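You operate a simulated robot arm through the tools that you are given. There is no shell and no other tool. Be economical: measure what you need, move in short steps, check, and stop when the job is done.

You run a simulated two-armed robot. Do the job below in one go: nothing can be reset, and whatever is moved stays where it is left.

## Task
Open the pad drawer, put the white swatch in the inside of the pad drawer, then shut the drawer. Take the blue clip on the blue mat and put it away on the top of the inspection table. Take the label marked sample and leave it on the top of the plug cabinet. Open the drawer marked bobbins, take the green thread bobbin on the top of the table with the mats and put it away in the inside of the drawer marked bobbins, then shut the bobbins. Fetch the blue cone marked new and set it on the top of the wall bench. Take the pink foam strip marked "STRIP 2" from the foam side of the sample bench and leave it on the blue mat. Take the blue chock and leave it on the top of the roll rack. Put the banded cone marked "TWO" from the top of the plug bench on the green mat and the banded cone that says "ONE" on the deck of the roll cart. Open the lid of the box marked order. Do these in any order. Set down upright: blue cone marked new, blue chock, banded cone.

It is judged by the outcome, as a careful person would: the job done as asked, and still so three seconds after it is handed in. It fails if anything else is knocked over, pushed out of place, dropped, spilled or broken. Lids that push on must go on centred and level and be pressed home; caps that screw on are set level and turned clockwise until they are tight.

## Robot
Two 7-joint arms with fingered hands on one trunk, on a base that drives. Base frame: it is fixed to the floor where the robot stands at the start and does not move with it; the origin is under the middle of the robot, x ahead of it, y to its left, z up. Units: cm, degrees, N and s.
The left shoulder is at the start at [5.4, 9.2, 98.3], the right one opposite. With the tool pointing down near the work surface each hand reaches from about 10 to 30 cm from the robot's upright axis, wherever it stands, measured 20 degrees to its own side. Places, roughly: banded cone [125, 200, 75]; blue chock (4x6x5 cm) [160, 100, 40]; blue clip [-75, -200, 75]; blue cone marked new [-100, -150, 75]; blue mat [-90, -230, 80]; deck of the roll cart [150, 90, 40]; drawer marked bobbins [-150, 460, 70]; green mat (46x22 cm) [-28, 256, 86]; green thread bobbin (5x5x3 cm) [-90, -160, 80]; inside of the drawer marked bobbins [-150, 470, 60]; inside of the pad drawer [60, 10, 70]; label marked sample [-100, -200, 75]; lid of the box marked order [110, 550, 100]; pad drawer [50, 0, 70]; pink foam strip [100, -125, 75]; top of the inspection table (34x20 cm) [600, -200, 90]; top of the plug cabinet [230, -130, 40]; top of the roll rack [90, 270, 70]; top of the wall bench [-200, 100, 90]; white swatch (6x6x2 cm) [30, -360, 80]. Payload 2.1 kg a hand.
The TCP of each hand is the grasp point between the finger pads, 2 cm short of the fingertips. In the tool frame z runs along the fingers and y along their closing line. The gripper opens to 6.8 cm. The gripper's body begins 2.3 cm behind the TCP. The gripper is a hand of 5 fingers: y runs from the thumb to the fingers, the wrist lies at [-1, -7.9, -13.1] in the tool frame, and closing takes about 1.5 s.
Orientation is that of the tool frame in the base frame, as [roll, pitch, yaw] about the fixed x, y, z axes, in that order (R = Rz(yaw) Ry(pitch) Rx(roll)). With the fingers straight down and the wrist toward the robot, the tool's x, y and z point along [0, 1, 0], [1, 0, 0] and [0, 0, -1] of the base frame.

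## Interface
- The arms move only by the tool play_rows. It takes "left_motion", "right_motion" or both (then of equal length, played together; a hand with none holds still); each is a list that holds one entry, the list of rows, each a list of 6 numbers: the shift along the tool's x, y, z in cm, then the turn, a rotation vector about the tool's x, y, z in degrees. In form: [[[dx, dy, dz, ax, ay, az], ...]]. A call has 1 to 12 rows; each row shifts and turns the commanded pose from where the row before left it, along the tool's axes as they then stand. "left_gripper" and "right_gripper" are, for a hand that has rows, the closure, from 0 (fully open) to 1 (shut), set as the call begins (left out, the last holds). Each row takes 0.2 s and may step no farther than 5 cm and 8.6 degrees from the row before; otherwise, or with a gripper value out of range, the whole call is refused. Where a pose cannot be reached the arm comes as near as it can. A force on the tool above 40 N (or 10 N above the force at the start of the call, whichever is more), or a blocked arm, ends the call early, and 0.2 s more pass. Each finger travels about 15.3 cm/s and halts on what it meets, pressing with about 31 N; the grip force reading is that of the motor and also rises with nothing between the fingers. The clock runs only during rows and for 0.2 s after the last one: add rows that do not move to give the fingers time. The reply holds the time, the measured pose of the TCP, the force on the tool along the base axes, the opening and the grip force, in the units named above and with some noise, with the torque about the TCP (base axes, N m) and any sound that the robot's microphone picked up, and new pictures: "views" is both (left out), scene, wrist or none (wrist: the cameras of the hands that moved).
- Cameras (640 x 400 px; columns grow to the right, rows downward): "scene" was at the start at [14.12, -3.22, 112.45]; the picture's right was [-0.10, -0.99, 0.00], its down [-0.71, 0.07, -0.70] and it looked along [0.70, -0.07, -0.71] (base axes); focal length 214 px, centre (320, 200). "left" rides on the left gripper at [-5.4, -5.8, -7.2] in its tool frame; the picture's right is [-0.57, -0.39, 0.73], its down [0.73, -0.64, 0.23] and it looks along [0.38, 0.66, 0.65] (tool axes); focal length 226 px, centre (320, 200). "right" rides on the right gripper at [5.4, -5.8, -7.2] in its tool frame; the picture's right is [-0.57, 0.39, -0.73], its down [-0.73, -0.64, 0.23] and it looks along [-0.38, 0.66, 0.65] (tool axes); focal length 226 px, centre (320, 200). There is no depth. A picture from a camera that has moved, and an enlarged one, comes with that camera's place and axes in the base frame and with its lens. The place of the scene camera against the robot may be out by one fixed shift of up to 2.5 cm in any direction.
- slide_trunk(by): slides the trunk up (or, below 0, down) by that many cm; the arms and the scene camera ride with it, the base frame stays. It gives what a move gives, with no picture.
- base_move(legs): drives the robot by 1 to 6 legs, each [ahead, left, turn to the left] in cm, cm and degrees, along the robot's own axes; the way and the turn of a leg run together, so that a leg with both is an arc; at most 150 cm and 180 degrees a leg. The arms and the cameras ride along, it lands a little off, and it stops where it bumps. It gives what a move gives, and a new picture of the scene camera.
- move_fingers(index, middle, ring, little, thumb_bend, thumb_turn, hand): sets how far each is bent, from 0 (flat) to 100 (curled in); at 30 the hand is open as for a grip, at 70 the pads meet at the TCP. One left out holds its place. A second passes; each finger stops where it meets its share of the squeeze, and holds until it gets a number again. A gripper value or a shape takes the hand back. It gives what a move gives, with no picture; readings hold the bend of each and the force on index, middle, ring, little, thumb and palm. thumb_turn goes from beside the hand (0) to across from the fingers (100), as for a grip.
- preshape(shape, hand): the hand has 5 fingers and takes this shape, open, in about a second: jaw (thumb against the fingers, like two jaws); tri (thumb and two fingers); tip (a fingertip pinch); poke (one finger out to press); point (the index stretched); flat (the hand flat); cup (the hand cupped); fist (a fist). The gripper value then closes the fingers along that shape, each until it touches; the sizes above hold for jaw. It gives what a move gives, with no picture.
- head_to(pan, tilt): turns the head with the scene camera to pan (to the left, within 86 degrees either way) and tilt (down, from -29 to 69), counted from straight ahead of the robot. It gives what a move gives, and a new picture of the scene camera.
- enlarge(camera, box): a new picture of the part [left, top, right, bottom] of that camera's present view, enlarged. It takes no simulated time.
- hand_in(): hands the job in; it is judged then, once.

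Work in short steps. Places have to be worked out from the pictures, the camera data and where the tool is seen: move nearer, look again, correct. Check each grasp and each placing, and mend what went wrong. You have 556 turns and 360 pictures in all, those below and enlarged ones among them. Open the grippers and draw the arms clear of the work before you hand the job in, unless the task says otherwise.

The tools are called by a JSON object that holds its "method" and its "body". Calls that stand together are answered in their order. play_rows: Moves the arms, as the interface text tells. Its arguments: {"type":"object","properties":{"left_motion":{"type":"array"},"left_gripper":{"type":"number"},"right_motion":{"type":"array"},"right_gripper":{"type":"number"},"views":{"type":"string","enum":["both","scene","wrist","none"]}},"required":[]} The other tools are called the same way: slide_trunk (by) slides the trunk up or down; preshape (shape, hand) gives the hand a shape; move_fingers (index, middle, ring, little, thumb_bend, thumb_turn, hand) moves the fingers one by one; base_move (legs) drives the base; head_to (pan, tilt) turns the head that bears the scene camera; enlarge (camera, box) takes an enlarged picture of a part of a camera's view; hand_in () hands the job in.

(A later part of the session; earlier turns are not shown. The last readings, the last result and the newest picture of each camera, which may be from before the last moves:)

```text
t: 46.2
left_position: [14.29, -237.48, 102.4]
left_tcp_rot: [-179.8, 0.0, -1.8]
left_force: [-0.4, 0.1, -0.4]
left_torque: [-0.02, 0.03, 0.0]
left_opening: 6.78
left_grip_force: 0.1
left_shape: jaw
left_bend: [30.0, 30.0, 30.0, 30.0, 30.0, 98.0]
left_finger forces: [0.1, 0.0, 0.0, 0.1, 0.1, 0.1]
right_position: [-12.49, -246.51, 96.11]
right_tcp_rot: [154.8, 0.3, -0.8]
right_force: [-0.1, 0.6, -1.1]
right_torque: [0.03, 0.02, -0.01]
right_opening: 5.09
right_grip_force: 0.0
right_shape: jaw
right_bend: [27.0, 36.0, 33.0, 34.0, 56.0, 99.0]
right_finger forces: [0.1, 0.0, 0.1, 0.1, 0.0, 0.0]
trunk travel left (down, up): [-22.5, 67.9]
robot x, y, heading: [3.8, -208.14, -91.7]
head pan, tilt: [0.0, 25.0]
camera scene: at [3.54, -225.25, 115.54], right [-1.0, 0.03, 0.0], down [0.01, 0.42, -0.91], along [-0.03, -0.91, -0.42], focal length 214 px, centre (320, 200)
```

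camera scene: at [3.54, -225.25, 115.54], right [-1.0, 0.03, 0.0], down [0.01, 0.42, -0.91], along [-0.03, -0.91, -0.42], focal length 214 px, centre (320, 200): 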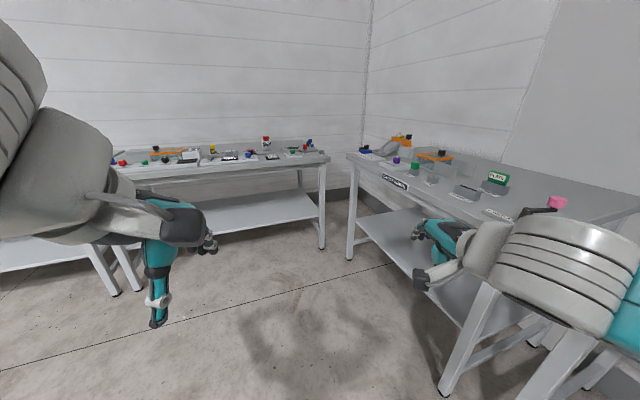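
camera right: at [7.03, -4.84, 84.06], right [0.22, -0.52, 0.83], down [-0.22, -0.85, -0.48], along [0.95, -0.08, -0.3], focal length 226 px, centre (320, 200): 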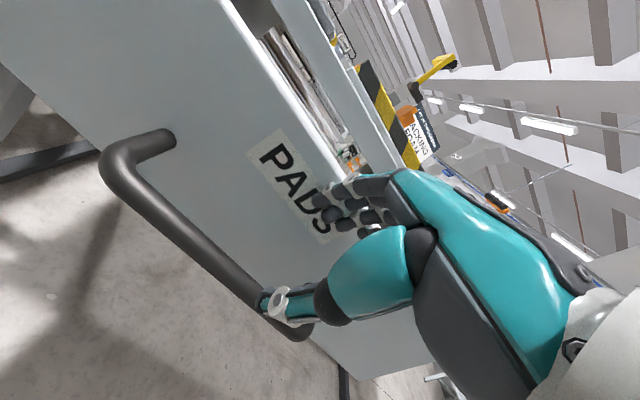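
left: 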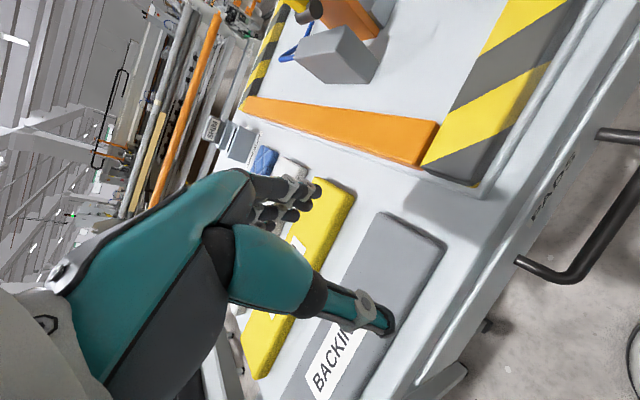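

Enlarge the bench ahead to find the white swatch.

{"method": "enlarge", "body": {"camera": "scene", "box": [90, 120, 350, 260]}}

{"method": "enlarge", "body": {"camera": "scene", "box": [340, 120, 640, 280]}}

```text
2.46 times, centred on (220, 190) of scene
camera zoom: at [3.54, -225.25, 115.54], right [-1.0, 0.03, 0.0], down [0.01, 0.42, -0.91], along [-0.03, -0.91, -0.42], focal length 528 px, centre (566, 225)
```

zoom: 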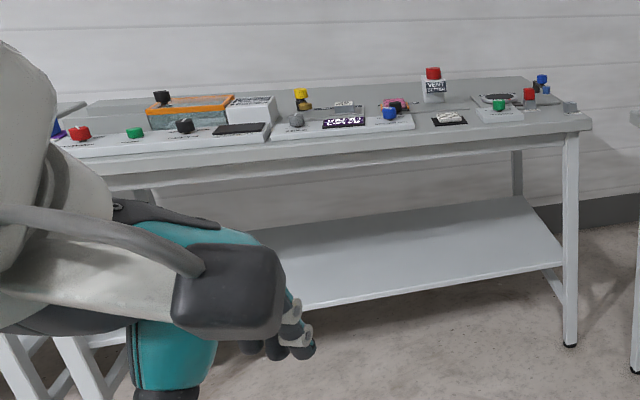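

```text
2.13 times, centred on (490, 200) of scene
camera zoom: at [3.54, -225.25, 115.54], right [-1.0, 0.03, 0.0], down [0.01, 0.42, -0.91], along [-0.03, -0.91, -0.42], focal length 458 px, centre (-43, 200)
```

zoom: 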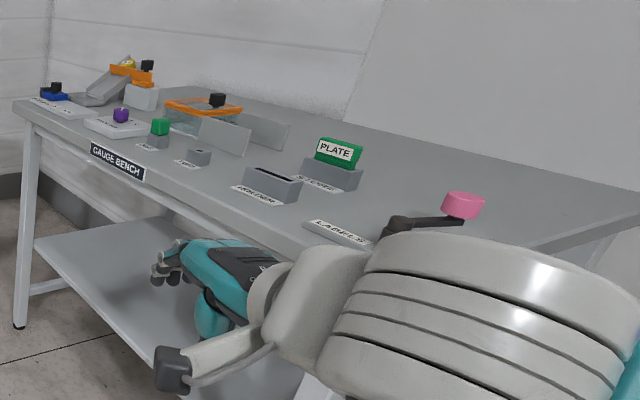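

The white piece on a black mat at about (30,-365) is the swatch. I straighten and retract the right hand, then drive up to that bench.

{"method": "play_rows", "body": {"right_motion": [[[0, 0, 0, 8.3, 0, 0], [0, 0, 0, 8.3, 0, 0], [0, 0, 0, 8.3, 0, 0], [0, -3, -2, 0, 0, 0], [0, -3, -2, 0, 0, 0], [0, -3, -1, 0, 0, 0]]], "right_gripper": 0, "views": "none"}}

{"method": "base_move", "body": {"legs": [[0, 0, 1.7], [112, 38.5, 0]]}}

{"method": "head_to", "body": {"pan": -5, "tilt": 50}}

```text
t: 47.6
left_position: [14.36, -237.43, 102.18]
left_tcp_rot: [-179.9, 0.0, -1.9]
left_force: [-0.3, -0.2, 0.4]
left_torque: [0.01, 0.03, 0.02]
left_opening: 6.78
left_grip_force: 0.0
left_shape: jaw
left_bend: [30.0, 30.0, 30.0, 30.0, 30.0, 98.0]
left_finger forces: [0.0, 0.1, 0.0, 0.0, 0.1, 0.1]
right_position: [-12.27, -237.38, 101.14]
right_tcp_rot: [179.7, 0.3, -0.8]
right_force: [-1.1, 0.0, 0.0]
right_torque: [0.01, 0.02, 0.02]
right_opening: 6.78
right_grip_force: 0.1
right_shape: jaw
right_bend: [30.0, 30.0, 30.0, 30.0, 30.0, 98.0]
right_finger forces: [0.1, 0.0, 0.0, 0.1, 0.0, 0.0]
trunk travel left (down, up): [-22.5, 67.9]
robot x, y, heading: [3.6, -208.04, -91.7]
head pan, tilt: [0.0, 25.0]
```

```text
t: 54.0
left_position: [52.72, -349.3, 102.45]
left_tcp_rot: [-179.9, -0.1, -0.5]
left_force: [-0.4, 0.0, 0.7]
left_torque: [-0.01, 0.02, -0.02]
left_opening: 6.75
left_grip_force: 0.0
left_shape: jaw
left_bend: [30.0, 30.0, 30.0, 30.0, 30.0, 98.0]
left_finger forces: [0.0, 0.0, 0.1, 0.0, 0.0, 0.0]
right_position: [26.11, -350.02, 101.18]
right_tcp_rot: [179.7, 0.3, 0.5]
right_force: [-0.3, 0.8, 0.3]
right_torque: [0.0, -0.01, -0.01]
right_opening: 6.78
right_grip_force: 0.1
right_shape: jaw
right_bend: [30.0, 30.0, 30.0, 30.0, 30.0, 98.0]
right_finger forces: [0.0, 0.0, 0.0, 0.0, 0.0, 0.0]
trunk travel left (down, up): [-22.5, 67.9]
robot x, y, heading: [41.48, -320.29, -90.3]
head pan, tilt: [0.0, 25.0]
camera scene: at [41.59, -337.38, 115.55], right [-1.0, 0.01, 0.0], down [0.0, 0.42, -0.91], along [-0.01, -0.91, -0.42], focal length 214 px, centre (320, 200)
```

scene: 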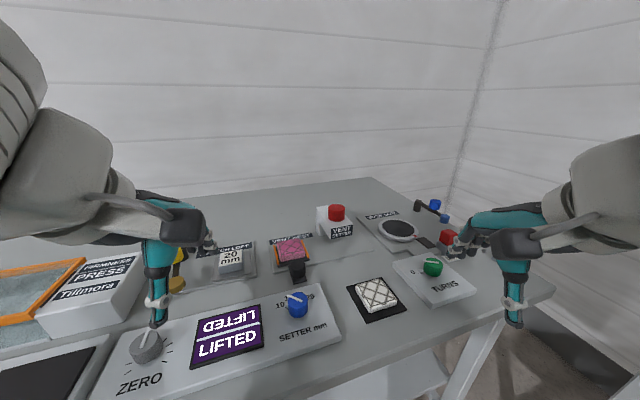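

```text
t: 54.9
left_position: [52.63, -349.32, 102.44]
left_tcp_rot: [-179.9, 0.0, -0.5]
left_force: [-0.4, -1.1, 0.0]
left_torque: [0.01, 0.0, 0.0]
left_opening: 6.8
left_grip_force: 0.0
left_shape: jaw
left_bend: [30.0, 30.0, 30.0, 30.0, 30.0, 98.0]
left_finger forces: [0.0, 0.0, 0.0, 0.0, 0.0, 0.0]
right_position: [26.11, -349.99, 101.14]
right_tcp_rot: [179.7, 0.3, 0.5]
right_force: [-0.1, -0.3, 0.4]
right_torque: [-0.02, -0.01, -0.05]
right_opening: 6.81
right_grip_force: 0.1
right_shape: jaw
right_bend: [30.0, 30.0, 30.0, 30.0, 30.0, 98.0]
right_finger forces: [0.0, 0.0, 0.0, 0.0, 0.0, 0.0]
trunk travel left (down, up): [-22.5, 67.9]
robot x, y, heading: [41.28, -320.41, -90.7]
head pan, tilt: [-5.0, 50.0]
camera scene: at [40.94, -335.83, 111.81], right [-1.0, 0.1, 0.0], down [0.07, 0.76, -0.64], along [-0.06, -0.64, -0.77], focal length 214 px, centre (320, 200)
```

scene: 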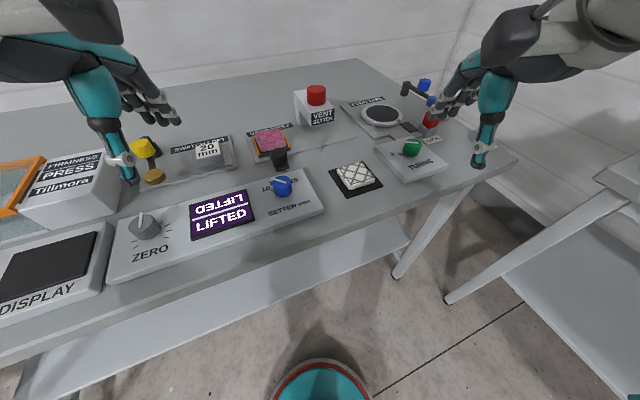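

Take a look from the right wrist camera at the swatch.

{"method": "enlarge", "body": {"camera": "right", "box": [140, 60, 400, 222]}}

{"method": "enlarge", "body": {"camera": "scene", "box": [290, 130, 450, 230]}}

```text
2.46 times, centred on (270, 141) of right
camera zoom: at [31.55, -344.15, 108.16], right [-0.56, -0.39, 0.73], down [-0.74, 0.63, -0.23], along [-0.37, -0.67, -0.64], focal length 556 px, centre (443, 345)
```

zoom: 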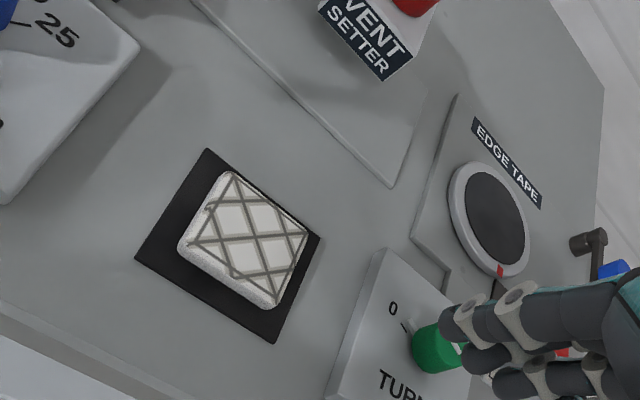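

```text
4.00 times, centred on (370, 180) of scene
camera zoom: at [40.94, -335.83, 111.81], right [-1.0, 0.1, 0.0], down [0.07, 0.76, -0.64], along [-0.06, -0.64, -0.77], focal length 858 px, centre (120, 280)
```

zoom: 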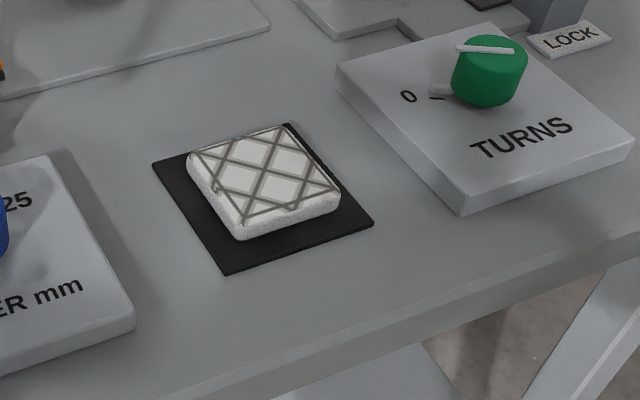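

Swatch centre ≈ (30.6, -364.9), top ≈ z 81, bench turned 17°. I square up with the bench and come closer.

{"method": "base_move", "body": {"legs": [[0, 0, 17.4], [6, -11, 0]]}}

```text
t: 57.1
left_position: [51.81, -353.55, 102.3]
left_tcp_rot: [-179.9, 0.0, 16.8]
left_force: [0.3, 0.0, 0.4]
left_torque: [0.0, -0.02, 0.01]
left_opening: 6.77
left_grip_force: 0.1
left_shape: jaw
left_bend: [30.0, 30.0, 30.0, 30.0, 30.0, 98.0]
left_finger forces: [0.1, 0.0, 0.0, 0.0, 0.0, 0.0]
right_position: [26.73, -362.06, 101.11]
right_tcp_rot: [179.7, 0.4, 17.8]
right_force: [0.1, -0.1, -0.6]
right_torque: [-0.04, -0.02, -0.01]
right_opening: 6.78
right_grip_force: 0.1
right_shape: jaw
right_bend: [30.0, 30.0, 30.0, 30.0, 30.0, 98.0]
right_finger forces: [0.0, 0.0, 0.1, 0.0, 0.1, 0.0]
trunk travel left (down, up): [-22.5, 67.9]
robot x, y, heading: [32.16, -329.09, -73.2]
head pan, tilt: [-5.0, 50.0]
camera scene: at [35.96, -344.33, 111.8], right [-0.98, -0.2, 0.0], down [-0.16, 0.75, -0.64], along [0.13, -0.63, -0.77], focal length 214 px, centre (320, 200)
```

scene: 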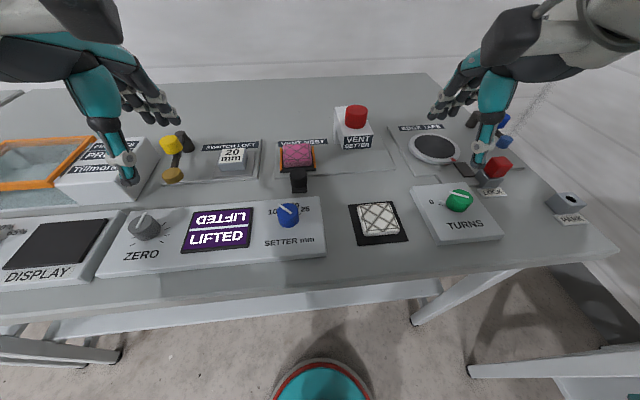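

Square now. I move the right hand over the swatch and down to about z 90.

{"method": "play_rows", "body": {"right_motion": [[[1.0, 1.3, 3.5, 0, 0, 0], [1.0, 1.3, 3.5, 0, 0, 0], [0.9, 1.2, 4, 0, 0, 0]]]}}

```text
t: 57.9
left_position: [51.91, -353.6, 102.4]
left_tcp_rot: [-179.9, 0.0, 16.8]
left_force: [0.6, -0.7, 0.1]
left_torque: [0.01, 0.02, -0.01]
left_opening: 6.81
left_grip_force: 0.1
left_shape: jaw
left_bend: [30.0, 30.0, 30.0, 30.0, 30.0, 98.0]
left_finger forces: [0.0, 0.1, 0.0, 0.0, 0.0, 0.1]
right_position: [30.55, -364.65, 90.01]
right_tcp_rot: [179.8, 0.3, 17.9]
right_force: [0.4, 0.3, -0.5]
right_torque: [-0.01, 0.01, -0.01]
right_opening: 6.77
right_grip_force: 0.0
right_shape: jaw
right_bend: [30.0, 30.0, 30.0, 30.0, 30.0, 98.0]
right_finger forces: [0.0, 0.0, 0.0, 0.0, 0.0, 0.0]
trunk travel left (down, up): [-22.5, 67.9]
robot x, y, heading: [32.44, -328.7, -73.3]
head pan, tilt: [-5.0, 50.0]
camera scene: at [35.95, -344.33, 111.8], right [-0.98, -0.2, 0.0], down [-0.16, 0.75, -0.64], along [0.13, -0.63, -0.77], focal length 214 px, centre (320, 200)
camera right: at [33.96, -357.57, 97.04], right [-0.42, -0.54, 0.73], down [-0.89, 0.38, -0.23], along [-0.16, -0.75, -0.64], focal length 226 px, centre (320, 200)
```

scene: 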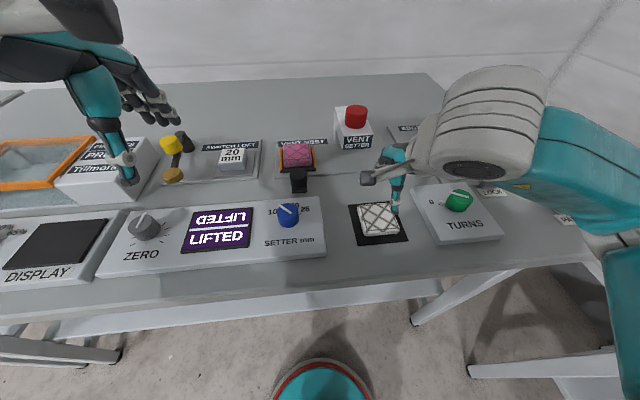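
right: 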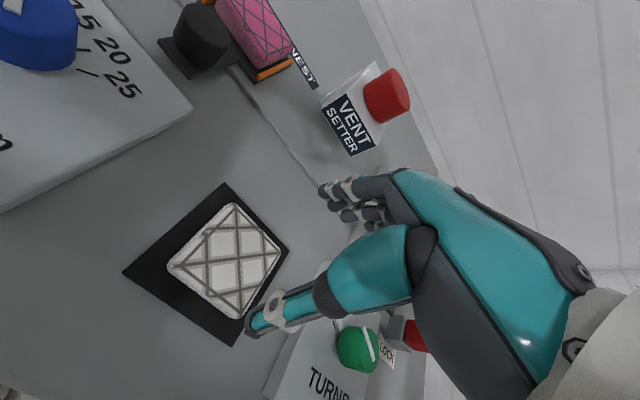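

Swatch centre refined to (30.3,-364.9). I widen the fingers slightly beyond the jaw opening for clearance.

{"method": "move_fingers", "body": {"hand": "right", "index": 20, "middle": 20, "ring": 20, "little": 20, "thumb_bend": 20}}

{"method": "play_rows", "body": {"right_motion": [[[-0.3, 0.25, 2, 0, 0, 0], [0, 0, 2, 0, 0, 0], [0, 0, 1.5, 0, 0, 0]]]}}

```text
t: 58.9
left_position: [51.81, -353.5, 102.41]
left_tcp_rot: [-179.8, 0.0, 16.8]
left_force: [-0.7, 0.2, -0.4]
left_torque: [0.02, 0.04, -0.01]
left_opening: 6.78
left_grip_force: 0.1
left_shape: jaw
left_bend: [30.0, 30.0, 30.0, 30.0, 30.0, 98.0]
left_finger forces: [0.0, 0.0, 0.0, 0.0, 0.0, 0.0]
right_position: [30.54, -364.78, 90.07]
right_tcp_rot: [179.8, 0.2, 17.8]
right_force: [0.0, 0.6, -0.3]
right_torque: [0.0, 0.01, 0.0]
right_opening: 7.69
right_grip_force: 0.0
right_shape: fingers
right_bend: [20.0, 20.0, 20.0, 20.0, 20.0, 98.0]
right_finger forces: [0.0, 0.0, 0.0, 0.0, 0.1, 0.0]
trunk travel left (down, up): [-22.5, 67.9]
robot x, y, heading: [32.35, -329.01, -73.4]
head pan, tilt: [-5.0, 50.0]
```

```text
t: 59.7
left_position: [51.84, -353.56, 102.4]
left_tcp_rot: [-179.9, -0.1, 16.7]
left_force: [-0.4, -0.3, 0.0]
left_torque: [-0.03, 0.01, 0.01]
left_opening: 6.77
left_grip_force: 0.2
left_shape: jaw
left_bend: [30.0, 30.0, 30.0, 30.0, 30.0, 98.0]
left_finger forces: [0.0, 0.0, 0.0, 0.0, 0.0, 0.1]
right_position: [30.18, -365.2, 84.56]
right_tcp_rot: [179.7, 0.4, 17.8]
right_force: [0.8, -0.1, 0.0]
right_torque: [0.01, 0.05, -0.01]
right_opening: 7.7
right_grip_force: 0.0
right_shape: fingers
right_bend: [20.0, 20.0, 20.0, 20.0, 20.0, 98.0]
right_finger forces: [0.0, 0.0, 0.1, 0.0, 0.0, 0.1]
trunk travel left (down, up): [-22.5, 67.9]
robot x, y, heading: [32.22, -329.2, -73.3]
head pan, tilt: [-5.0, 50.0]
camera scene: at [35.95, -344.33, 111.8], right [-0.98, -0.2, 0.0], down [-0.16, 0.75, -0.64], along [0.13, -0.63, -0.77], focal length 214 px, centre (320, 200)
camera right: at [33.74, -358.02, 91.62], right [-0.42, -0.54, 0.73], down [-0.89, 0.38, -0.23], along [-0.16, -0.75, -0.64], focal length 226 px, centre (320, 200)
```

scene: 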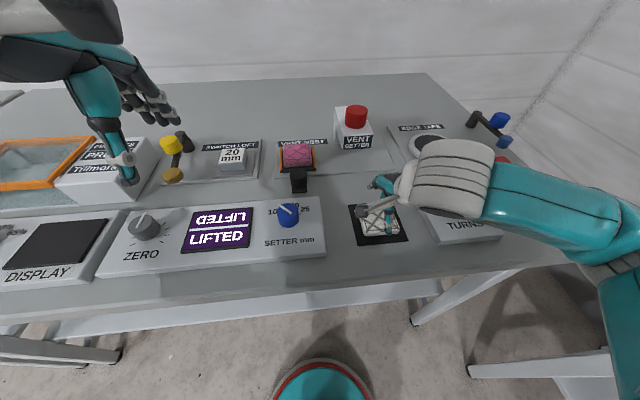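
right: 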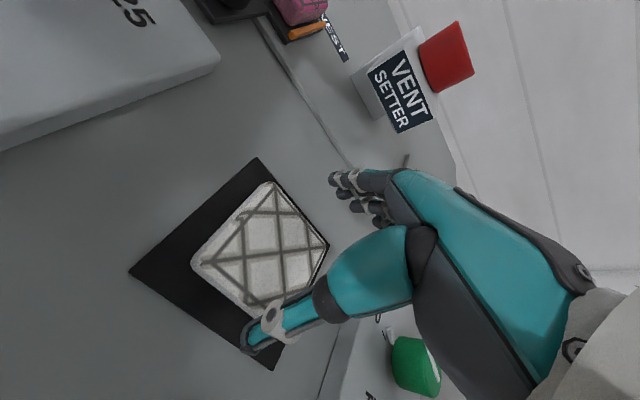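

Alignment is good (centre within 0.4 cm). Descend in small steps to grip height.

{"method": "play_rows", "body": {"right_motion": [[[0, 0, 1.5, 0, 0, 0], [0, 0, 1.0, 0, 0, 0], [0, 0, 0.6, 0, 0, 0]]], "views": "wrist"}}

```text
t: 60.5
left_position: [51.84, -353.5, 102.43]
left_tcp_rot: [180.0, -0.1, 16.8]
left_force: [-0.4, 0.1, -0.4]
left_torque: [0.01, 0.0, -0.03]
left_opening: 6.77
left_grip_force: 0.0
left_shape: jaw
left_bend: [30.0, 30.0, 30.0, 30.0, 30.0, 98.0]
left_finger forces: [0.0, 0.0, 0.1, 0.1, 0.0, 0.1]
right_position: [30.29, -365.23, 81.59]
right_tcp_rot: [179.5, 0.3, 17.8]
right_force: [2.6, -2.6, 13.1]
right_torque: [0.49, 0.19, -0.03]
right_opening: 8.14
right_grip_force: 6.3
right_shape: fingers
right_bend: [20.0, 20.0, 20.0, 20.0, 13.0, 98.0]
right_finger forces: [0.0, 0.4, 0.1, 0.0, 12.0, 0.1]
trunk travel left (down, up): [-22.5, 67.9]
robot x, y, heading: [32.42, -329.23, -73.3]
head pan, tilt: [-5.0, 50.0]
camera right: at [33.8, -358.07, 88.68], right [-0.42, -0.53, 0.73], down [-0.89, 0.38, -0.23], along [-0.16, -0.75, -0.64], focal length 226 px, centre (320, 200)
```

right: 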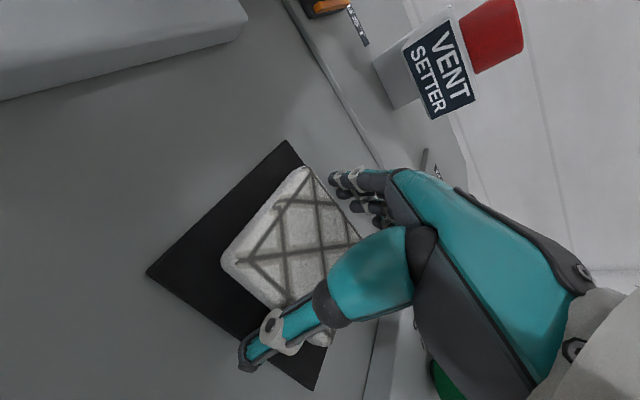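

Thumb touches the bench. Raise slightly and close.

{"method": "play_rows", "body": {"right_motion": [[[0, 0, -0.4, 0, 0, 0], [0, 0, 0, 0, 0, 0], [0, 0, 0, 0, 0, 0], [0, 0, 0, 0, 0, 0], [0, 0, 0, 0, 0, 0], [0, 0, 0, 0, 0, 0], [0, 0, 0, 0, 0, 0], [0, 0, 0, 0, 0, 0]]], "right_gripper": 0.9, "views": "wrist"}}

```text
t: 61.4
left_position: [51.87, -353.52, 102.51]
left_tcp_rot: [-180.0, 0.0, 16.8]
left_force: [-0.3, -0.1, -0.6]
left_torque: [0.01, 0.03, 0.02]
left_opening: 6.8
left_grip_force: 0.1
left_shape: jaw
left_bend: [30.0, 30.0, 30.0, 30.0, 30.0, 98.0]
left_finger forces: [0.0, 0.1, 0.0, 0.0, 0.1, 0.1]
right_position: [30.44, -365.33, 82.13]
right_tcp_rot: [178.9, 0.1, 17.8]
right_force: [2.5, -6.1, 25.9]
right_torque: [0.77, 0.25, -0.02]
right_opening: 6.04
right_grip_force: 31.0
right_shape: jaw
right_bend: [27.0, 33.0, 34.0, 35.0, 32.0, 99.0]
right_finger forces: [16.5, 11.3, 3.6, 1.9, 35.4, 0.0]
trunk travel left (down, up): [-22.5, 67.9]
robot x, y, heading: [32.25, -329.65, -73.2]
head pan, tilt: [-5.0, 50.0]
stopped in row 4 (right hand): the force on the tool passed its limit at 41 N (the readings are from after the stop); the commanded pose is now the measured one
camera right: at [33.84, -358.14, 89.19], right [-0.42, -0.53, 0.74], down [-0.89, 0.38, -0.24], along [-0.15, -0.76, -0.63], focal length 226 px, centre (320, 200)
```

right: 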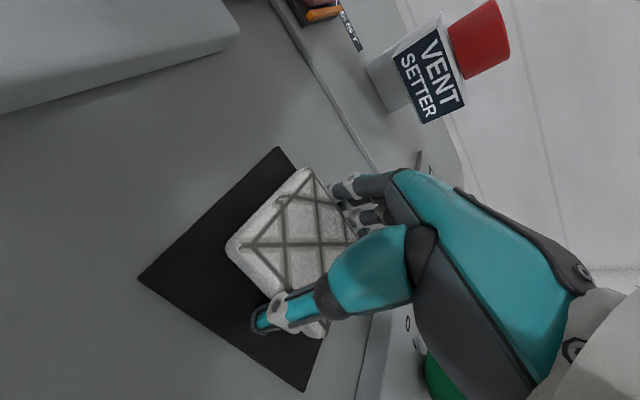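

Gripped at 6.04 cm width. Lift and check.

{"method": "play_rows", "body": {"right_motion": [[[0, 0, -1, 0, 0, 0], [0, 0, -3, 0, 0, 0], [0, 0, -3, 0, 0, 0], [0, -1, -4, 0, 0, 0], [0, -1, -4, 0, 0, 0]]], "views": "both"}}

```text
t: 62.6
left_position: [51.75, -353.54, 102.49]
left_tcp_rot: [-179.8, 0.0, 16.8]
left_force: [0.7, -1.1, 0.8]
left_torque: [0.03, -0.02, 0.04]
left_opening: 6.77
left_grip_force: 0.1
left_shape: jaw
left_bend: [30.0, 30.0, 30.0, 30.0, 30.0, 98.0]
left_finger forces: [0.0, 0.1, 0.0, 0.0, 0.0, 0.1]
right_position: [29.63, -363.28, 97.09]
right_tcp_rot: [179.5, 0.2, 17.8]
right_force: [-0.2, 0.3, 0.7]
right_torque: [0.0, 0.0, 0.0]
right_opening: 5.65
right_grip_force: 30.5
right_shape: jaw
right_bend: [26.0, 36.0, 33.0, 35.0, 42.0, 97.0]
right_finger forces: [17.2, 5.6, 3.6, 1.7, 28.5, 0.0]
trunk travel left (down, up): [-22.5, 67.9]
robot x, y, heading: [32.35, -328.77, -73.2]
head pan, tilt: [-5.0, 50.0]
camera scene: at [35.96, -344.34, 111.8], right [-0.98, -0.2, 0.0], down [-0.16, 0.75, -0.64], along [0.13, -0.63, -0.77], focal length 214 px, centre (320, 200)
camera right: at [33.03, -356.13, 104.16], right [-0.42, -0.53, 0.73], down [-0.89, 0.38, -0.23], along [-0.16, -0.75, -0.64], focal length 226 px, centre (320, 200)
```

scene: 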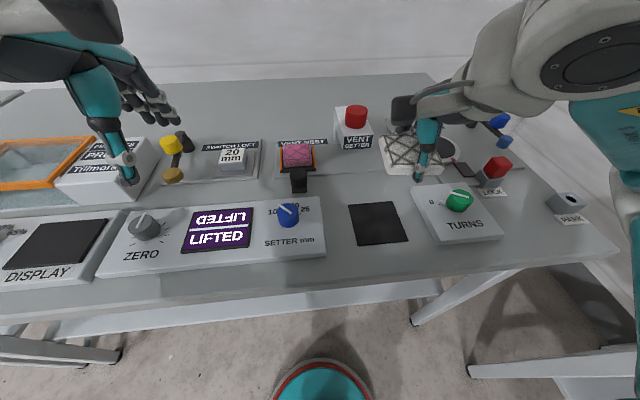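
right: 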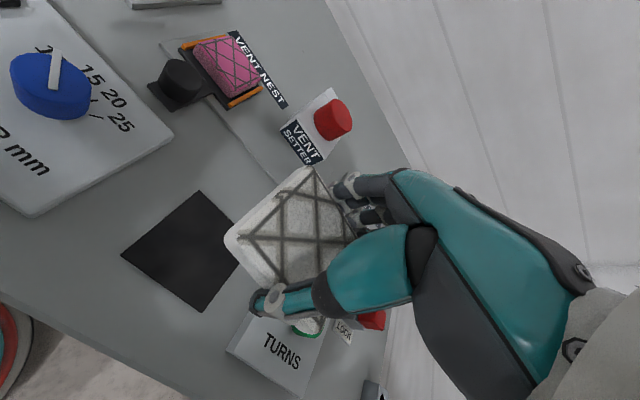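

Swatch is held. Drive back to the pad table area with clearance, turning to face the drawer.

{"method": "base_move", "body": {"legs": [[-99.6, 12.4, 0], [-139, -10.2, 0], [-68, 17, 0], [0, 0, 90.6]]}}

{"method": "head_to", "body": {"pan": -10, "tilt": 40}}

```text
t: 81.6
left_position: [-9.41, -11.43, 102.56]
left_tcp_rot: [-179.9, 0.0, 105.4]
left_force: [-0.4, -0.1, 0.5]
left_torque: [0.0, 0.0, 0.02]
left_opening: 6.77
left_grip_force: 0.1
left_shape: jaw
left_bend: [30.0, 30.0, 30.0, 30.0, 30.0, 98.0]
left_finger forces: [0.1, 0.0, 0.0, 0.1, 0.0, 0.0]
right_position: [-0.13, -33.77, 97.07]
right_tcp_rot: [179.4, 0.2, 106.4]
right_force: [0.8, -0.1, -1.1]
right_torque: [0.02, 0.02, 0.01]
right_opening: 5.63
right_grip_force: 31.3
right_shape: jaw
right_bend: [26.0, 36.0, 33.0, 35.0, 42.0, 97.0]
right_finger forces: [16.9, 5.5, 3.6, 1.6, 27.9, 0.0]
trunk travel left (down, up): [-22.5, 67.9]
robot x, y, heading: [-34.46, -29.94, 15.1]
head pan, tilt: [-5.0, 50.0]
camera scene: at [-20.95, -29.8, 111.8], right [0.18, -0.98, 0.0], down [-0.75, -0.14, -0.64], along [0.63, 0.12, -0.77], focal length 214 px, centre (320, 200)
```

scene: 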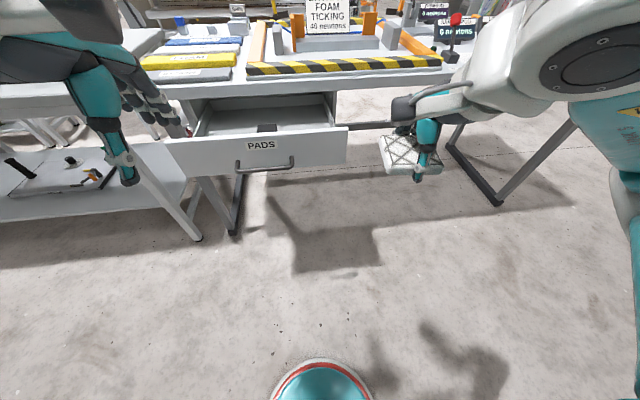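

```text
t: 82.3
left_position: [-9.3, -11.42, 102.36]
left_tcp_rot: [180.0, -0.1, 105.3]
left_force: [-0.1, 0.7, 0.0]
left_torque: [0.0, 0.02, 0.0]
left_opening: 6.76
left_grip_force: 0.1
left_shape: jaw
left_bend: [30.0, 30.0, 30.0, 30.0, 30.0, 98.0]
left_finger forces: [0.0, 0.0, 0.0, 0.0, 0.0, 0.0]
right_position: [-0.13, -33.94, 97.14]
right_tcp_rot: [179.4, 0.2, 106.4]
right_force: [-0.5, 0.1, 0.5]
right_torque: [0.01, 0.01, -0.01]
right_opening: 5.62
right_grip_force: 30.9
right_shape: jaw
right_bend: [26.0, 36.0, 33.0, 35.0, 42.0, 97.0]
right_finger forces: [16.9, 5.5, 3.5, 1.7, 27.9, 0.0]
trunk travel left (down, up): [-22.5, 67.9]
robot x, y, heading: [-34.52, -30.03, 15.5]
head pan, tilt: [-10.0, 40.0]
camera scene: at [-20.07, -30.39, 113.21], right [0.09, -1.0, 0.0], down [-0.64, -0.06, -0.77], along [0.76, 0.07, -0.64], focal length 214 px, centre (320, 200)
```

scene: 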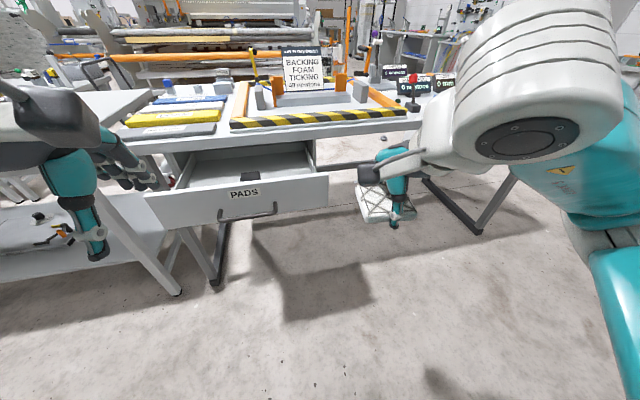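

Approach: align heading and place the right hand over the open drawer.

{"method": "base_move", "body": {"legs": [[0, 0, 2.1], [10, 20, 0], [19, 0, 0]]}}

{"method": "head_to", "body": {"pan": -10, "tilt": 55}}

```text
t: 85.5
left_position: [11.35, 17.42, 102.4]
left_tcp_rot: [-179.9, -0.1, 108.1]
left_force: [0.9, -0.3, 0.2]
left_torque: [0.01, 0.01, 0.01]
left_opening: 6.76
left_grip_force: 0.1
left_shape: jaw
left_bend: [30.0, 30.0, 30.0, 30.0, 30.0, 98.0]
left_finger forces: [0.0, 0.0, 0.0, 0.0, 0.0, 0.0]
right_position: [21.68, -4.61, 97.04]
right_tcp_rot: [179.4, 0.2, 108.9]
right_force: [0.5, 0.2, 0.7]
right_torque: [0.0, 0.01, 0.01]
right_opening: 5.65
right_grip_force: 31.0
right_shape: jaw
right_bend: [26.0, 36.0, 33.0, 35.0, 42.0, 97.0]
right_finger forces: [16.9, 5.5, 3.6, 1.6, 27.9, 0.1]
trunk travel left (down, up): [-22.5, 67.9]
robot x, y, heading: [-12.6, -2.26, 17.9]
head pan, tilt: [-10.0, 40.0]
camera scene: at [1.46, -1.99, 113.22], right [0.14, -0.99, 0.0], down [-0.64, -0.09, -0.77], along [0.76, 0.11, -0.64], focal length 214 px, centre (320, 200)
```

scene: 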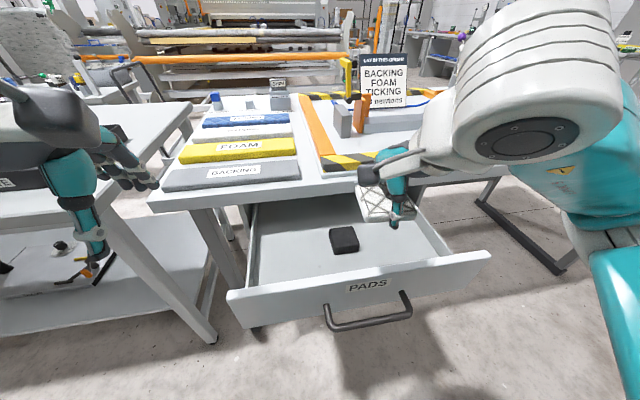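

```text
t: 86.3
left_position: [11.34, 17.41, 102.44]
left_tcp_rot: [-179.8, 0.0, 108.0]
left_force: [-0.1, -0.7, 0.0]
left_torque: [0.0, -0.03, -0.01]
left_opening: 6.79
left_grip_force: 0.2
left_shape: jaw
left_bend: [30.0, 30.0, 30.0, 30.0, 30.0, 98.0]
left_finger forces: [0.1, 0.0, 0.0, 0.0, 0.0, 0.0]
right_position: [21.74, -4.61, 97.18]
right_tcp_rot: [179.4, 0.2, 109.0]
right_force: [0.3, 0.6, -0.4]
right_torque: [0.0, -0.02, -0.01]
right_opening: 5.65
right_grip_force: 31.1
right_shape: jaw
right_bend: [26.0, 36.0, 33.0, 35.0, 42.0, 97.0]
right_finger forces: [16.9, 5.5, 3.6, 1.6, 27.9, 0.0]
trunk travel left (down, up): [-22.5, 67.9]
robot x, y, heading: [-12.4, -2.6, 17.9]
head pan, tilt: [-10.0, 55.0]
camera scene: at [0.19, -2.17, 111.15], right [0.14, -0.99, 0.0], down [-0.81, -0.11, -0.57], along [0.57, 0.08, -0.82], focal length 214 px, centre (320, 200)
```

scene: 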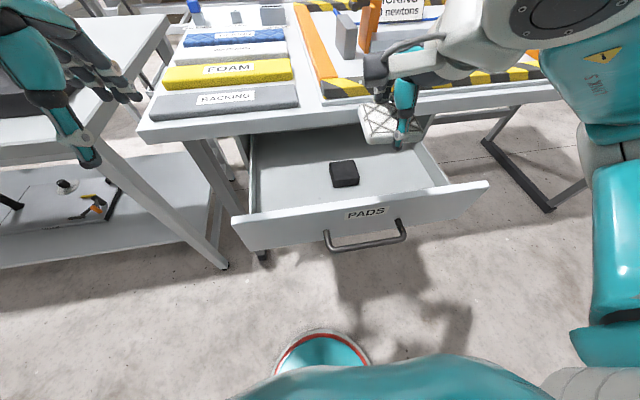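

A black block sits mid-drawer; I'll place the swatch right of it, nearer the front. Shift base right/forward and lower the trunk.

{"method": "base_move", "body": {"legs": [[0, -7, -0.5], [5, 0, 0]]}}

{"method": "slide_trunk", "body": {"by": -13}}

```text
t: 87.8
left_position: [18.41, 12.1, 102.4]
left_tcp_rot: [-179.9, 0.0, 107.6]
left_force: [1.1, 0.1, -0.1]
left_torque: [-0.02, 0.0, 0.0]
left_opening: 6.78
left_grip_force: 0.0
left_shape: jaw
left_bend: [30.0, 30.0, 30.0, 30.0, 30.0, 98.0]
left_finger forces: [0.1, 0.0, 0.0, 0.0, 0.0, 0.1]
right_position: [28.53, -9.86, 97.24]
right_tcp_rot: [179.4, 0.2, 108.5]
right_force: [0.5, -0.1, 0.2]
right_torque: [-0.03, 0.01, -0.02]
right_opening: 5.63
right_grip_force: 31.1
right_shape: jaw
right_bend: [26.0, 36.0, 33.0, 35.0, 42.0, 97.0]
right_finger forces: [17.0, 5.5, 3.6, 1.5, 27.9, 0.0]
trunk travel left (down, up): [-22.5, 67.9]
robot x, y, heading: [-5.97, -7.66, 17.5]
head pan, tilt: [-10.0, 55.0]
camera scene: at [7.02, -7.37, 111.15], right [0.13, -0.99, 0.0], down [-0.81, -0.11, -0.57], along [0.57, 0.08, -0.82], focal length 214 px, centre (320, 200)
```

scene: 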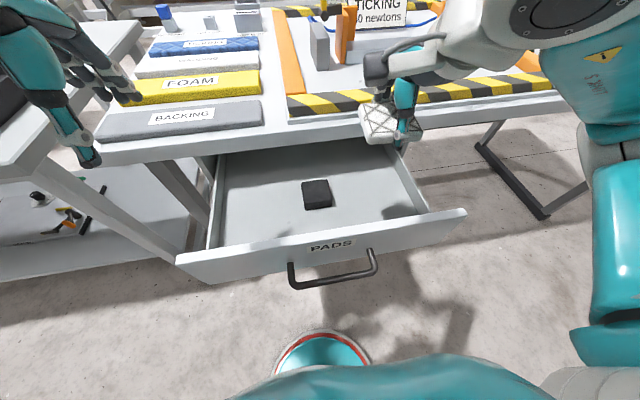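

```text
t: 89.4
left_position: [18.33, 12.09, 89.27]
left_tcp_rot: [180.0, 0.0, 107.6]
left_force: [0.1, 0.4, 0.2]
left_torque: [0.01, -0.01, 0.01]
left_opening: 6.77
left_grip_force: 0.0
left_shape: jaw
left_bend: [30.0, 30.0, 30.0, 30.0, 30.0, 98.0]
left_finger forces: [0.0, 0.0, 0.0, 0.0, 0.0, 0.1]
right_position: [28.41, -9.85, 84.08]
right_tcp_rot: [179.3, 0.3, 108.6]
right_force: [-0.8, 0.2, 0.2]
right_torque: [0.01, 0.03, -0.01]
right_opening: 5.63
right_grip_force: 30.8
right_shape: jaw
right_bend: [26.0, 36.0, 33.0, 35.0, 42.0, 97.0]
right_finger forces: [16.8, 5.5, 3.7, 1.6, 28.0, 0.0]
trunk travel left (down, up): [-9.5, 80.9]
robot x, y, heading: [-6.3, -7.19, 17.4]
head pan, tilt: [-10.0, 55.0]
```

Now move forward over the interior, then down to z≈74.

{"method": "play_rows", "body": {"right_motion": [[[-0.7, 2.2, 0, 0, 0, 0], [-0.7, 2.2, 0, 0, 0, 0], [0, 0, 3.5, 0, 0, 0], [0, 0, 3.5, 0, 0, 0], [0, 0, 2.5, 0, 0, 0]]]}}

```text
t: 90.6
left_position: [18.59, 12.47, 89.4]
left_tcp_rot: [-179.9, 1.9, 104.8]
left_force: [2.3, 1.2, -1.4]
left_torque: [0.01, 0.06, 0.03]
left_opening: 6.76
left_grip_force: 0.0
left_shape: jaw
left_bend: [30.0, 30.0, 30.0, 30.0, 30.0, 98.0]
left_finger forces: [0.0, 0.0, 0.1, 0.0, 0.0, 0.0]
right_position: [32.56, -10.7, 76.09]
right_tcp_rot: [178.1, 2.2, 105.6]
right_force: [0.9, 0.4, -0.4]
right_torque: [-0.05, 0.02, -0.01]
right_opening: 5.64
right_grip_force: 31.4
right_shape: jaw
right_bend: [27.0, 36.0, 33.0, 35.0, 42.0, 97.0]
right_finger forces: [16.4, 5.5, 3.6, 1.3, 27.8, 0.0]
trunk travel left (down, up): [-9.5, 80.9]
robot x, y, heading: [-6.09, -9.05, 14.8]
head pan, tilt: [-10.0, 55.0]
camera scene: at [8.46, -4.11, 98.54], right [0.08, -1.0, 0.05], down [-0.81, -0.09, -0.58], along [0.58, 0.01, -0.81], focal length 214 px, centre (320, 200)
camera right: at [25.18, -6.93, 82.85], right [0.5, -0.42, 0.76], down [-0.41, -0.88, -0.22], along [0.77, -0.2, -0.61], focal length 226 px, centre (320, 200)
```

scene: 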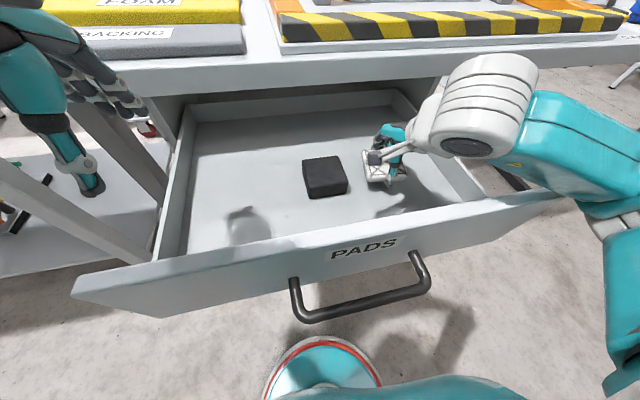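
right: 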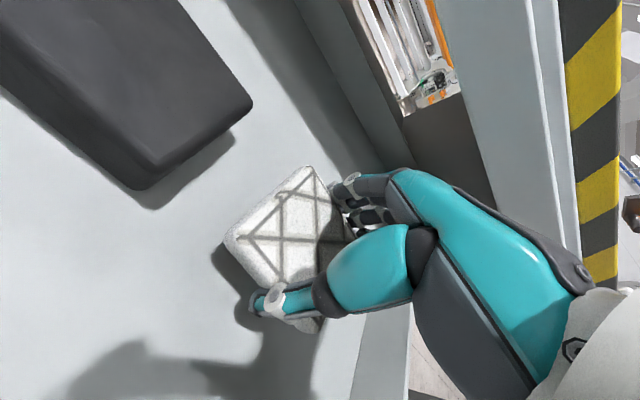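

The robot's heading/tilt shifted: my right elbow is probably resting on the drawer front. I raise the trunk to relieve it and re-check.

{"method": "slide_trunk", "body": {"by": 6}}

{"method": "head_to", "body": {"pan": -30, "tilt": 50}}

```text
t: 91.1
left_position: [19.58, 7.17, 90.4]
left_tcp_rot: [179.7, -3.1, 104.6]
left_force: [-0.1, -0.5, 0.4]
left_torque: [0.02, -0.03, 0.0]
left_opening: 6.78
left_grip_force: 0.0
left_shape: jaw
left_bend: [30.0, 30.0, 30.0, 30.0, 30.0, 98.0]
left_finger forces: [0.1, 0.1, 0.0, 0.1, 0.1, 0.0]
right_position: [33.07, -15.02, 74.66]
right_tcp_rot: [179.6, -1.9, 105.2]
right_force: [-0.2, -0.6, -0.3]
right_torque: [0.05, -0.01, -0.05]
right_opening: 5.64
right_grip_force: 30.8
right_shape: jaw
right_bend: [27.0, 36.0, 33.0, 35.0, 43.0, 97.0]
right_finger forces: [16.6, 5.4, 3.6, 1.2, 27.6, 0.0]
trunk travel left (down, up): [-10.7, 79.7]
robot x, y, heading: [-6.59, -7.22, 14.3]
head pan, tilt: [-10.0, 55.0]
stopped: the arm was blocked; the commanded pose is now the measured one
```

```text
t: 91.9
left_position: [18.45, 8.93, 90.7]
left_tcp_rot: [179.8, -2.1, 105.8]
left_force: [0.2, 0.1, -0.4]
left_torque: [-0.03, 0.01, -0.02]
left_opening: 6.79
left_grip_force: 0.0
left_shape: jaw
left_bend: [30.0, 30.0, 30.0, 30.0, 30.0, 98.0]
left_finger forces: [0.0, 0.0, 0.1, 0.0, 0.0, 0.0]
right_position: [32.48, -13.27, 75.15]
right_tcp_rot: [179.3, -1.2, 106.5]
right_force: [-0.7, 0.8, 0.0]
right_torque: [0.01, -0.01, 0.0]
right_opening: 5.63
right_grip_force: 30.9
right_shape: jaw
right_bend: [27.0, 36.0, 33.0, 35.0, 43.0, 97.0]
right_finger forces: [16.5, 5.4, 3.6, 1.2, 27.5, 0.0]
trunk travel left (down, up): [-10.7, 79.7]
robot x, y, heading: [-7.0, -7.46, 15.5]
head pan, tilt: [-30.0, 50.0]
camera scene: at [8.81, -9.73, 99.78], right [-0.25, -0.97, 0.0], down [-0.74, 0.19, -0.64], along [0.62, -0.16, -0.77], focal length 214 px, centre (320, 200)
```

scene: 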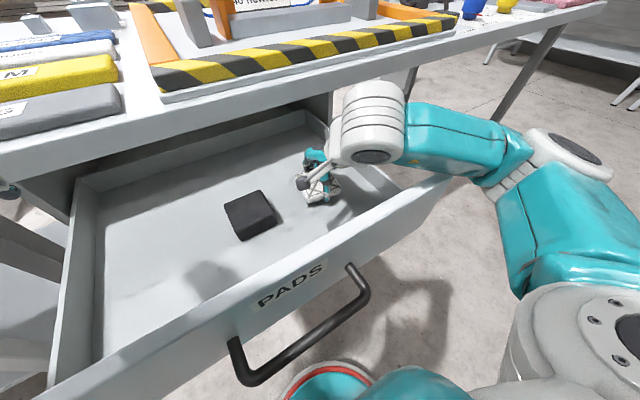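

Something wedges the arm or torso. I lift only the right hand by a few cm to see what frees up.

{"method": "play_rows", "body": {"right_motion": [[[0, 0, -1.5, 0, 0, 0], [0, 0, -1.5, 0, 0, 0]]], "views": "scene"}}

```text
t: 92.5
left_position: [18.62, 9.18, 90.68]
left_tcp_rot: [179.8, -1.9, 105.7]
left_force: [-0.2, -0.5, -0.3]
left_torque: [0.0, -0.01, -0.03]
left_opening: 6.81
left_grip_force: 0.0
left_shape: jaw
left_bend: [30.0, 30.0, 30.0, 30.0, 30.0, 98.0]
left_finger forces: [0.0, 0.0, 0.1, 0.0, 0.1, 0.0]
right_position: [32.38, -12.97, 78.26]
right_tcp_rot: [179.4, -1.0, 106.5]
right_force: [0.4, 0.6, 0.1]
right_torque: [-0.02, -0.01, 0.02]
right_opening: 5.63
right_grip_force: 30.5
right_shape: jaw
right_bend: [27.0, 36.0, 33.0, 35.0, 43.0, 97.0]
right_finger forces: [16.4, 5.4, 3.5, 1.2, 27.5, 0.0]
trunk travel left (down, up): [-10.7, 79.7]
robot x, y, heading: [-7.29, -7.16, 15.4]
head pan, tilt: [-30.0, 50.0]
camera scene: at [8.85, -9.45, 99.78], right [-0.25, -0.97, 0.0], down [-0.74, 0.19, -0.64], along [0.62, -0.16, -0.77], focal length 214 px, centre (320, 200)
```

scene: 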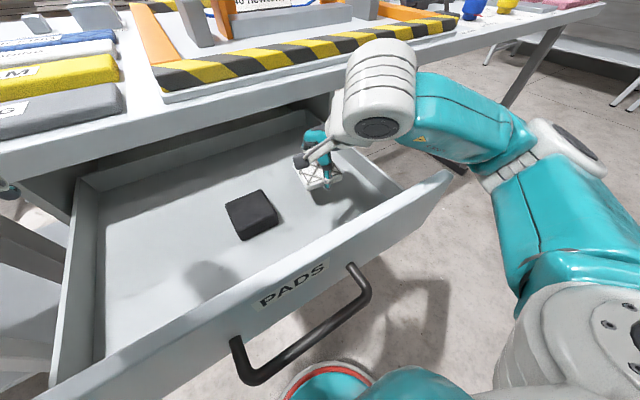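

The arm itself moves freely. Look down at my torso and the handle.

{"method": "head_to", "body": {"pan": 0, "tilt": 69}}

{"method": "head_to", "body": {"pan": 70, "tilt": 50}}

```text
t: 93.5
left_position: [18.58, 9.15, 90.56]
left_tcp_rot: [179.8, -1.9, 105.7]
left_force: [0.7, -0.1, 0.7]
left_torque: [-0.01, 0.02, 0.01]
left_opening: 6.79
left_grip_force: 0.1
left_shape: jaw
left_bend: [30.0, 30.0, 30.0, 30.0, 30.0, 98.0]
left_finger forces: [0.1, 0.0, 0.0, 0.1, 0.0, 0.0]
right_position: [32.44, -13.13, 78.25]
right_tcp_rot: [179.3, -1.1, 106.5]
right_force: [0.0, 0.0, -0.4]
right_torque: [-0.01, 0.0, -0.01]
right_opening: 5.62
right_grip_force: 31.3
right_shape: jaw
right_bend: [27.0, 36.0, 33.0, 35.0, 43.0, 97.0]
right_finger forces: [16.4, 5.4, 3.6, 1.2, 27.6, 0.1]
trunk travel left (down, up): [-10.7, 79.7]
robot x, y, heading: [-6.97, -7.35, 15.5]
head pan, tilt: [0.0, 68.8]
camera scene: at [6.79, -6.06, 97.59], right [0.26, -0.96, 0.0], down [-0.9, -0.25, -0.36], along [0.35, 0.1, -0.93], focal length 214 px, centre (320, 200)
```

scene: 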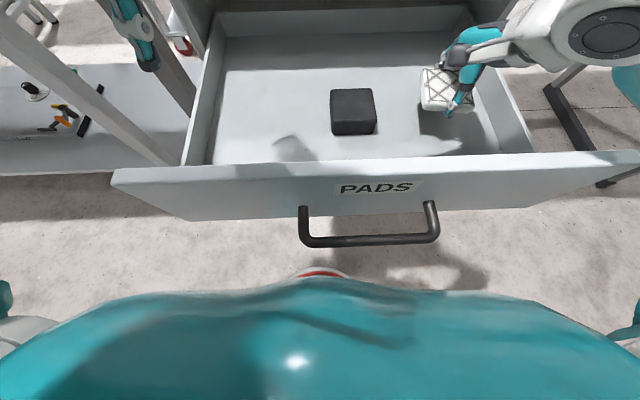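

```text
t: 94.9
left_position: [18.44, 9.21, 90.6]
left_tcp_rot: [179.8, -1.9, 105.7]
left_force: [-0.7, 0.5, -0.5]
left_torque: [0.0, 0.03, -0.02]
left_opening: 6.78
left_grip_force: 0.0
left_shape: jaw
left_bend: [30.0, 30.0, 30.0, 30.0, 30.0, 98.0]
left_finger forces: [0.1, 0.1, 0.0, 0.0, 0.0, 0.0]
right_position: [32.29, -12.99, 78.26]
right_tcp_rot: [179.4, -1.0, 106.5]
right_force: [0.5, -0.1, 0.6]
right_torque: [0.02, 0.03, -0.01]
right_opening: 5.61
right_grip_force: 31.1
right_shape: jaw
right_bend: [27.0, 36.0, 33.0, 35.0, 43.0, 97.0]
right_finger forces: [16.4, 5.4, 3.6, 1.2, 27.5, 0.1]
trunk travel left (down, up): [-10.7, 79.7]
robot x, y, heading: [-7.26, -7.46, 15.4]
head pan, tilt: [70.0, 50.0]
camera scene: at [2.02, 0.14, 99.78], right [1.0, -0.08, 0.0], down [-0.06, -0.76, -0.64], along [0.05, 0.64, -0.77], focal length 214 px, centre (320, 200)
```

scene: 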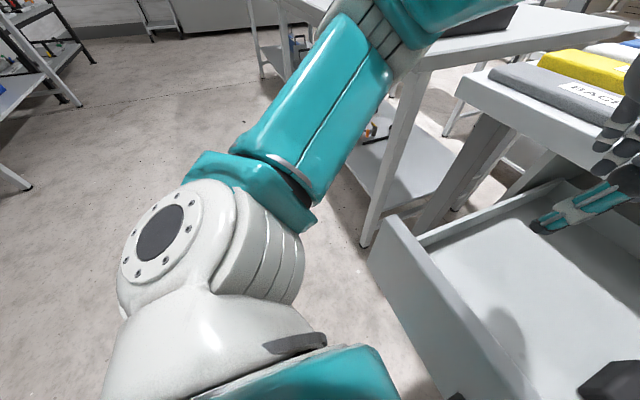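

My left elbow is against the neighbouring table's corner, pushing me to the right. Strafe right 4 cm to free it.

{"method": "base_move", "body": {"legs": [[0, -4, 0]]}}

```text
t: 95.7
left_position: [19.68, 5.26, 90.6]
left_tcp_rot: [179.8, -1.9, 105.7]
left_force: [0.1, 0.4, -0.3]
left_torque: [-0.01, 0.01, 0.01]
left_opening: 6.77
left_grip_force: 0.1
left_shape: jaw
left_bend: [30.0, 30.0, 30.0, 30.0, 30.0, 98.0]
left_finger forces: [0.0, 0.0, 0.0, 0.1, 0.0, 0.0]
right_position: [33.45, -16.95, 78.31]
right_tcp_rot: [179.3, -1.0, 106.5]
right_force: [-1.0, 0.4, 0.4]
right_torque: [0.04, 0.0, 0.04]
right_opening: 5.62
right_grip_force: 30.8
right_shape: jaw
right_bend: [27.0, 36.0, 33.0, 35.0, 43.0, 97.0]
right_finger forces: [16.4, 5.4, 3.6, 1.2, 27.5, 0.0]
trunk travel left (down, up): [-10.7, 79.7]
robot x, y, heading: [-6.23, -11.61, 15.3]
head pan, tilt: [70.0, 50.0]
camera scene: at [3.08, -3.74, 99.78], right [1.0, -0.08, 0.0], down [-0.06, -0.76, -0.64], along [0.05, 0.64, -0.77], focal length 214 px, centre (320, 200)
```

scene: 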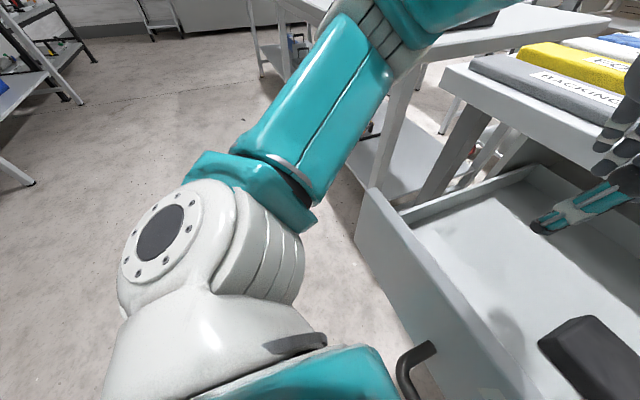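

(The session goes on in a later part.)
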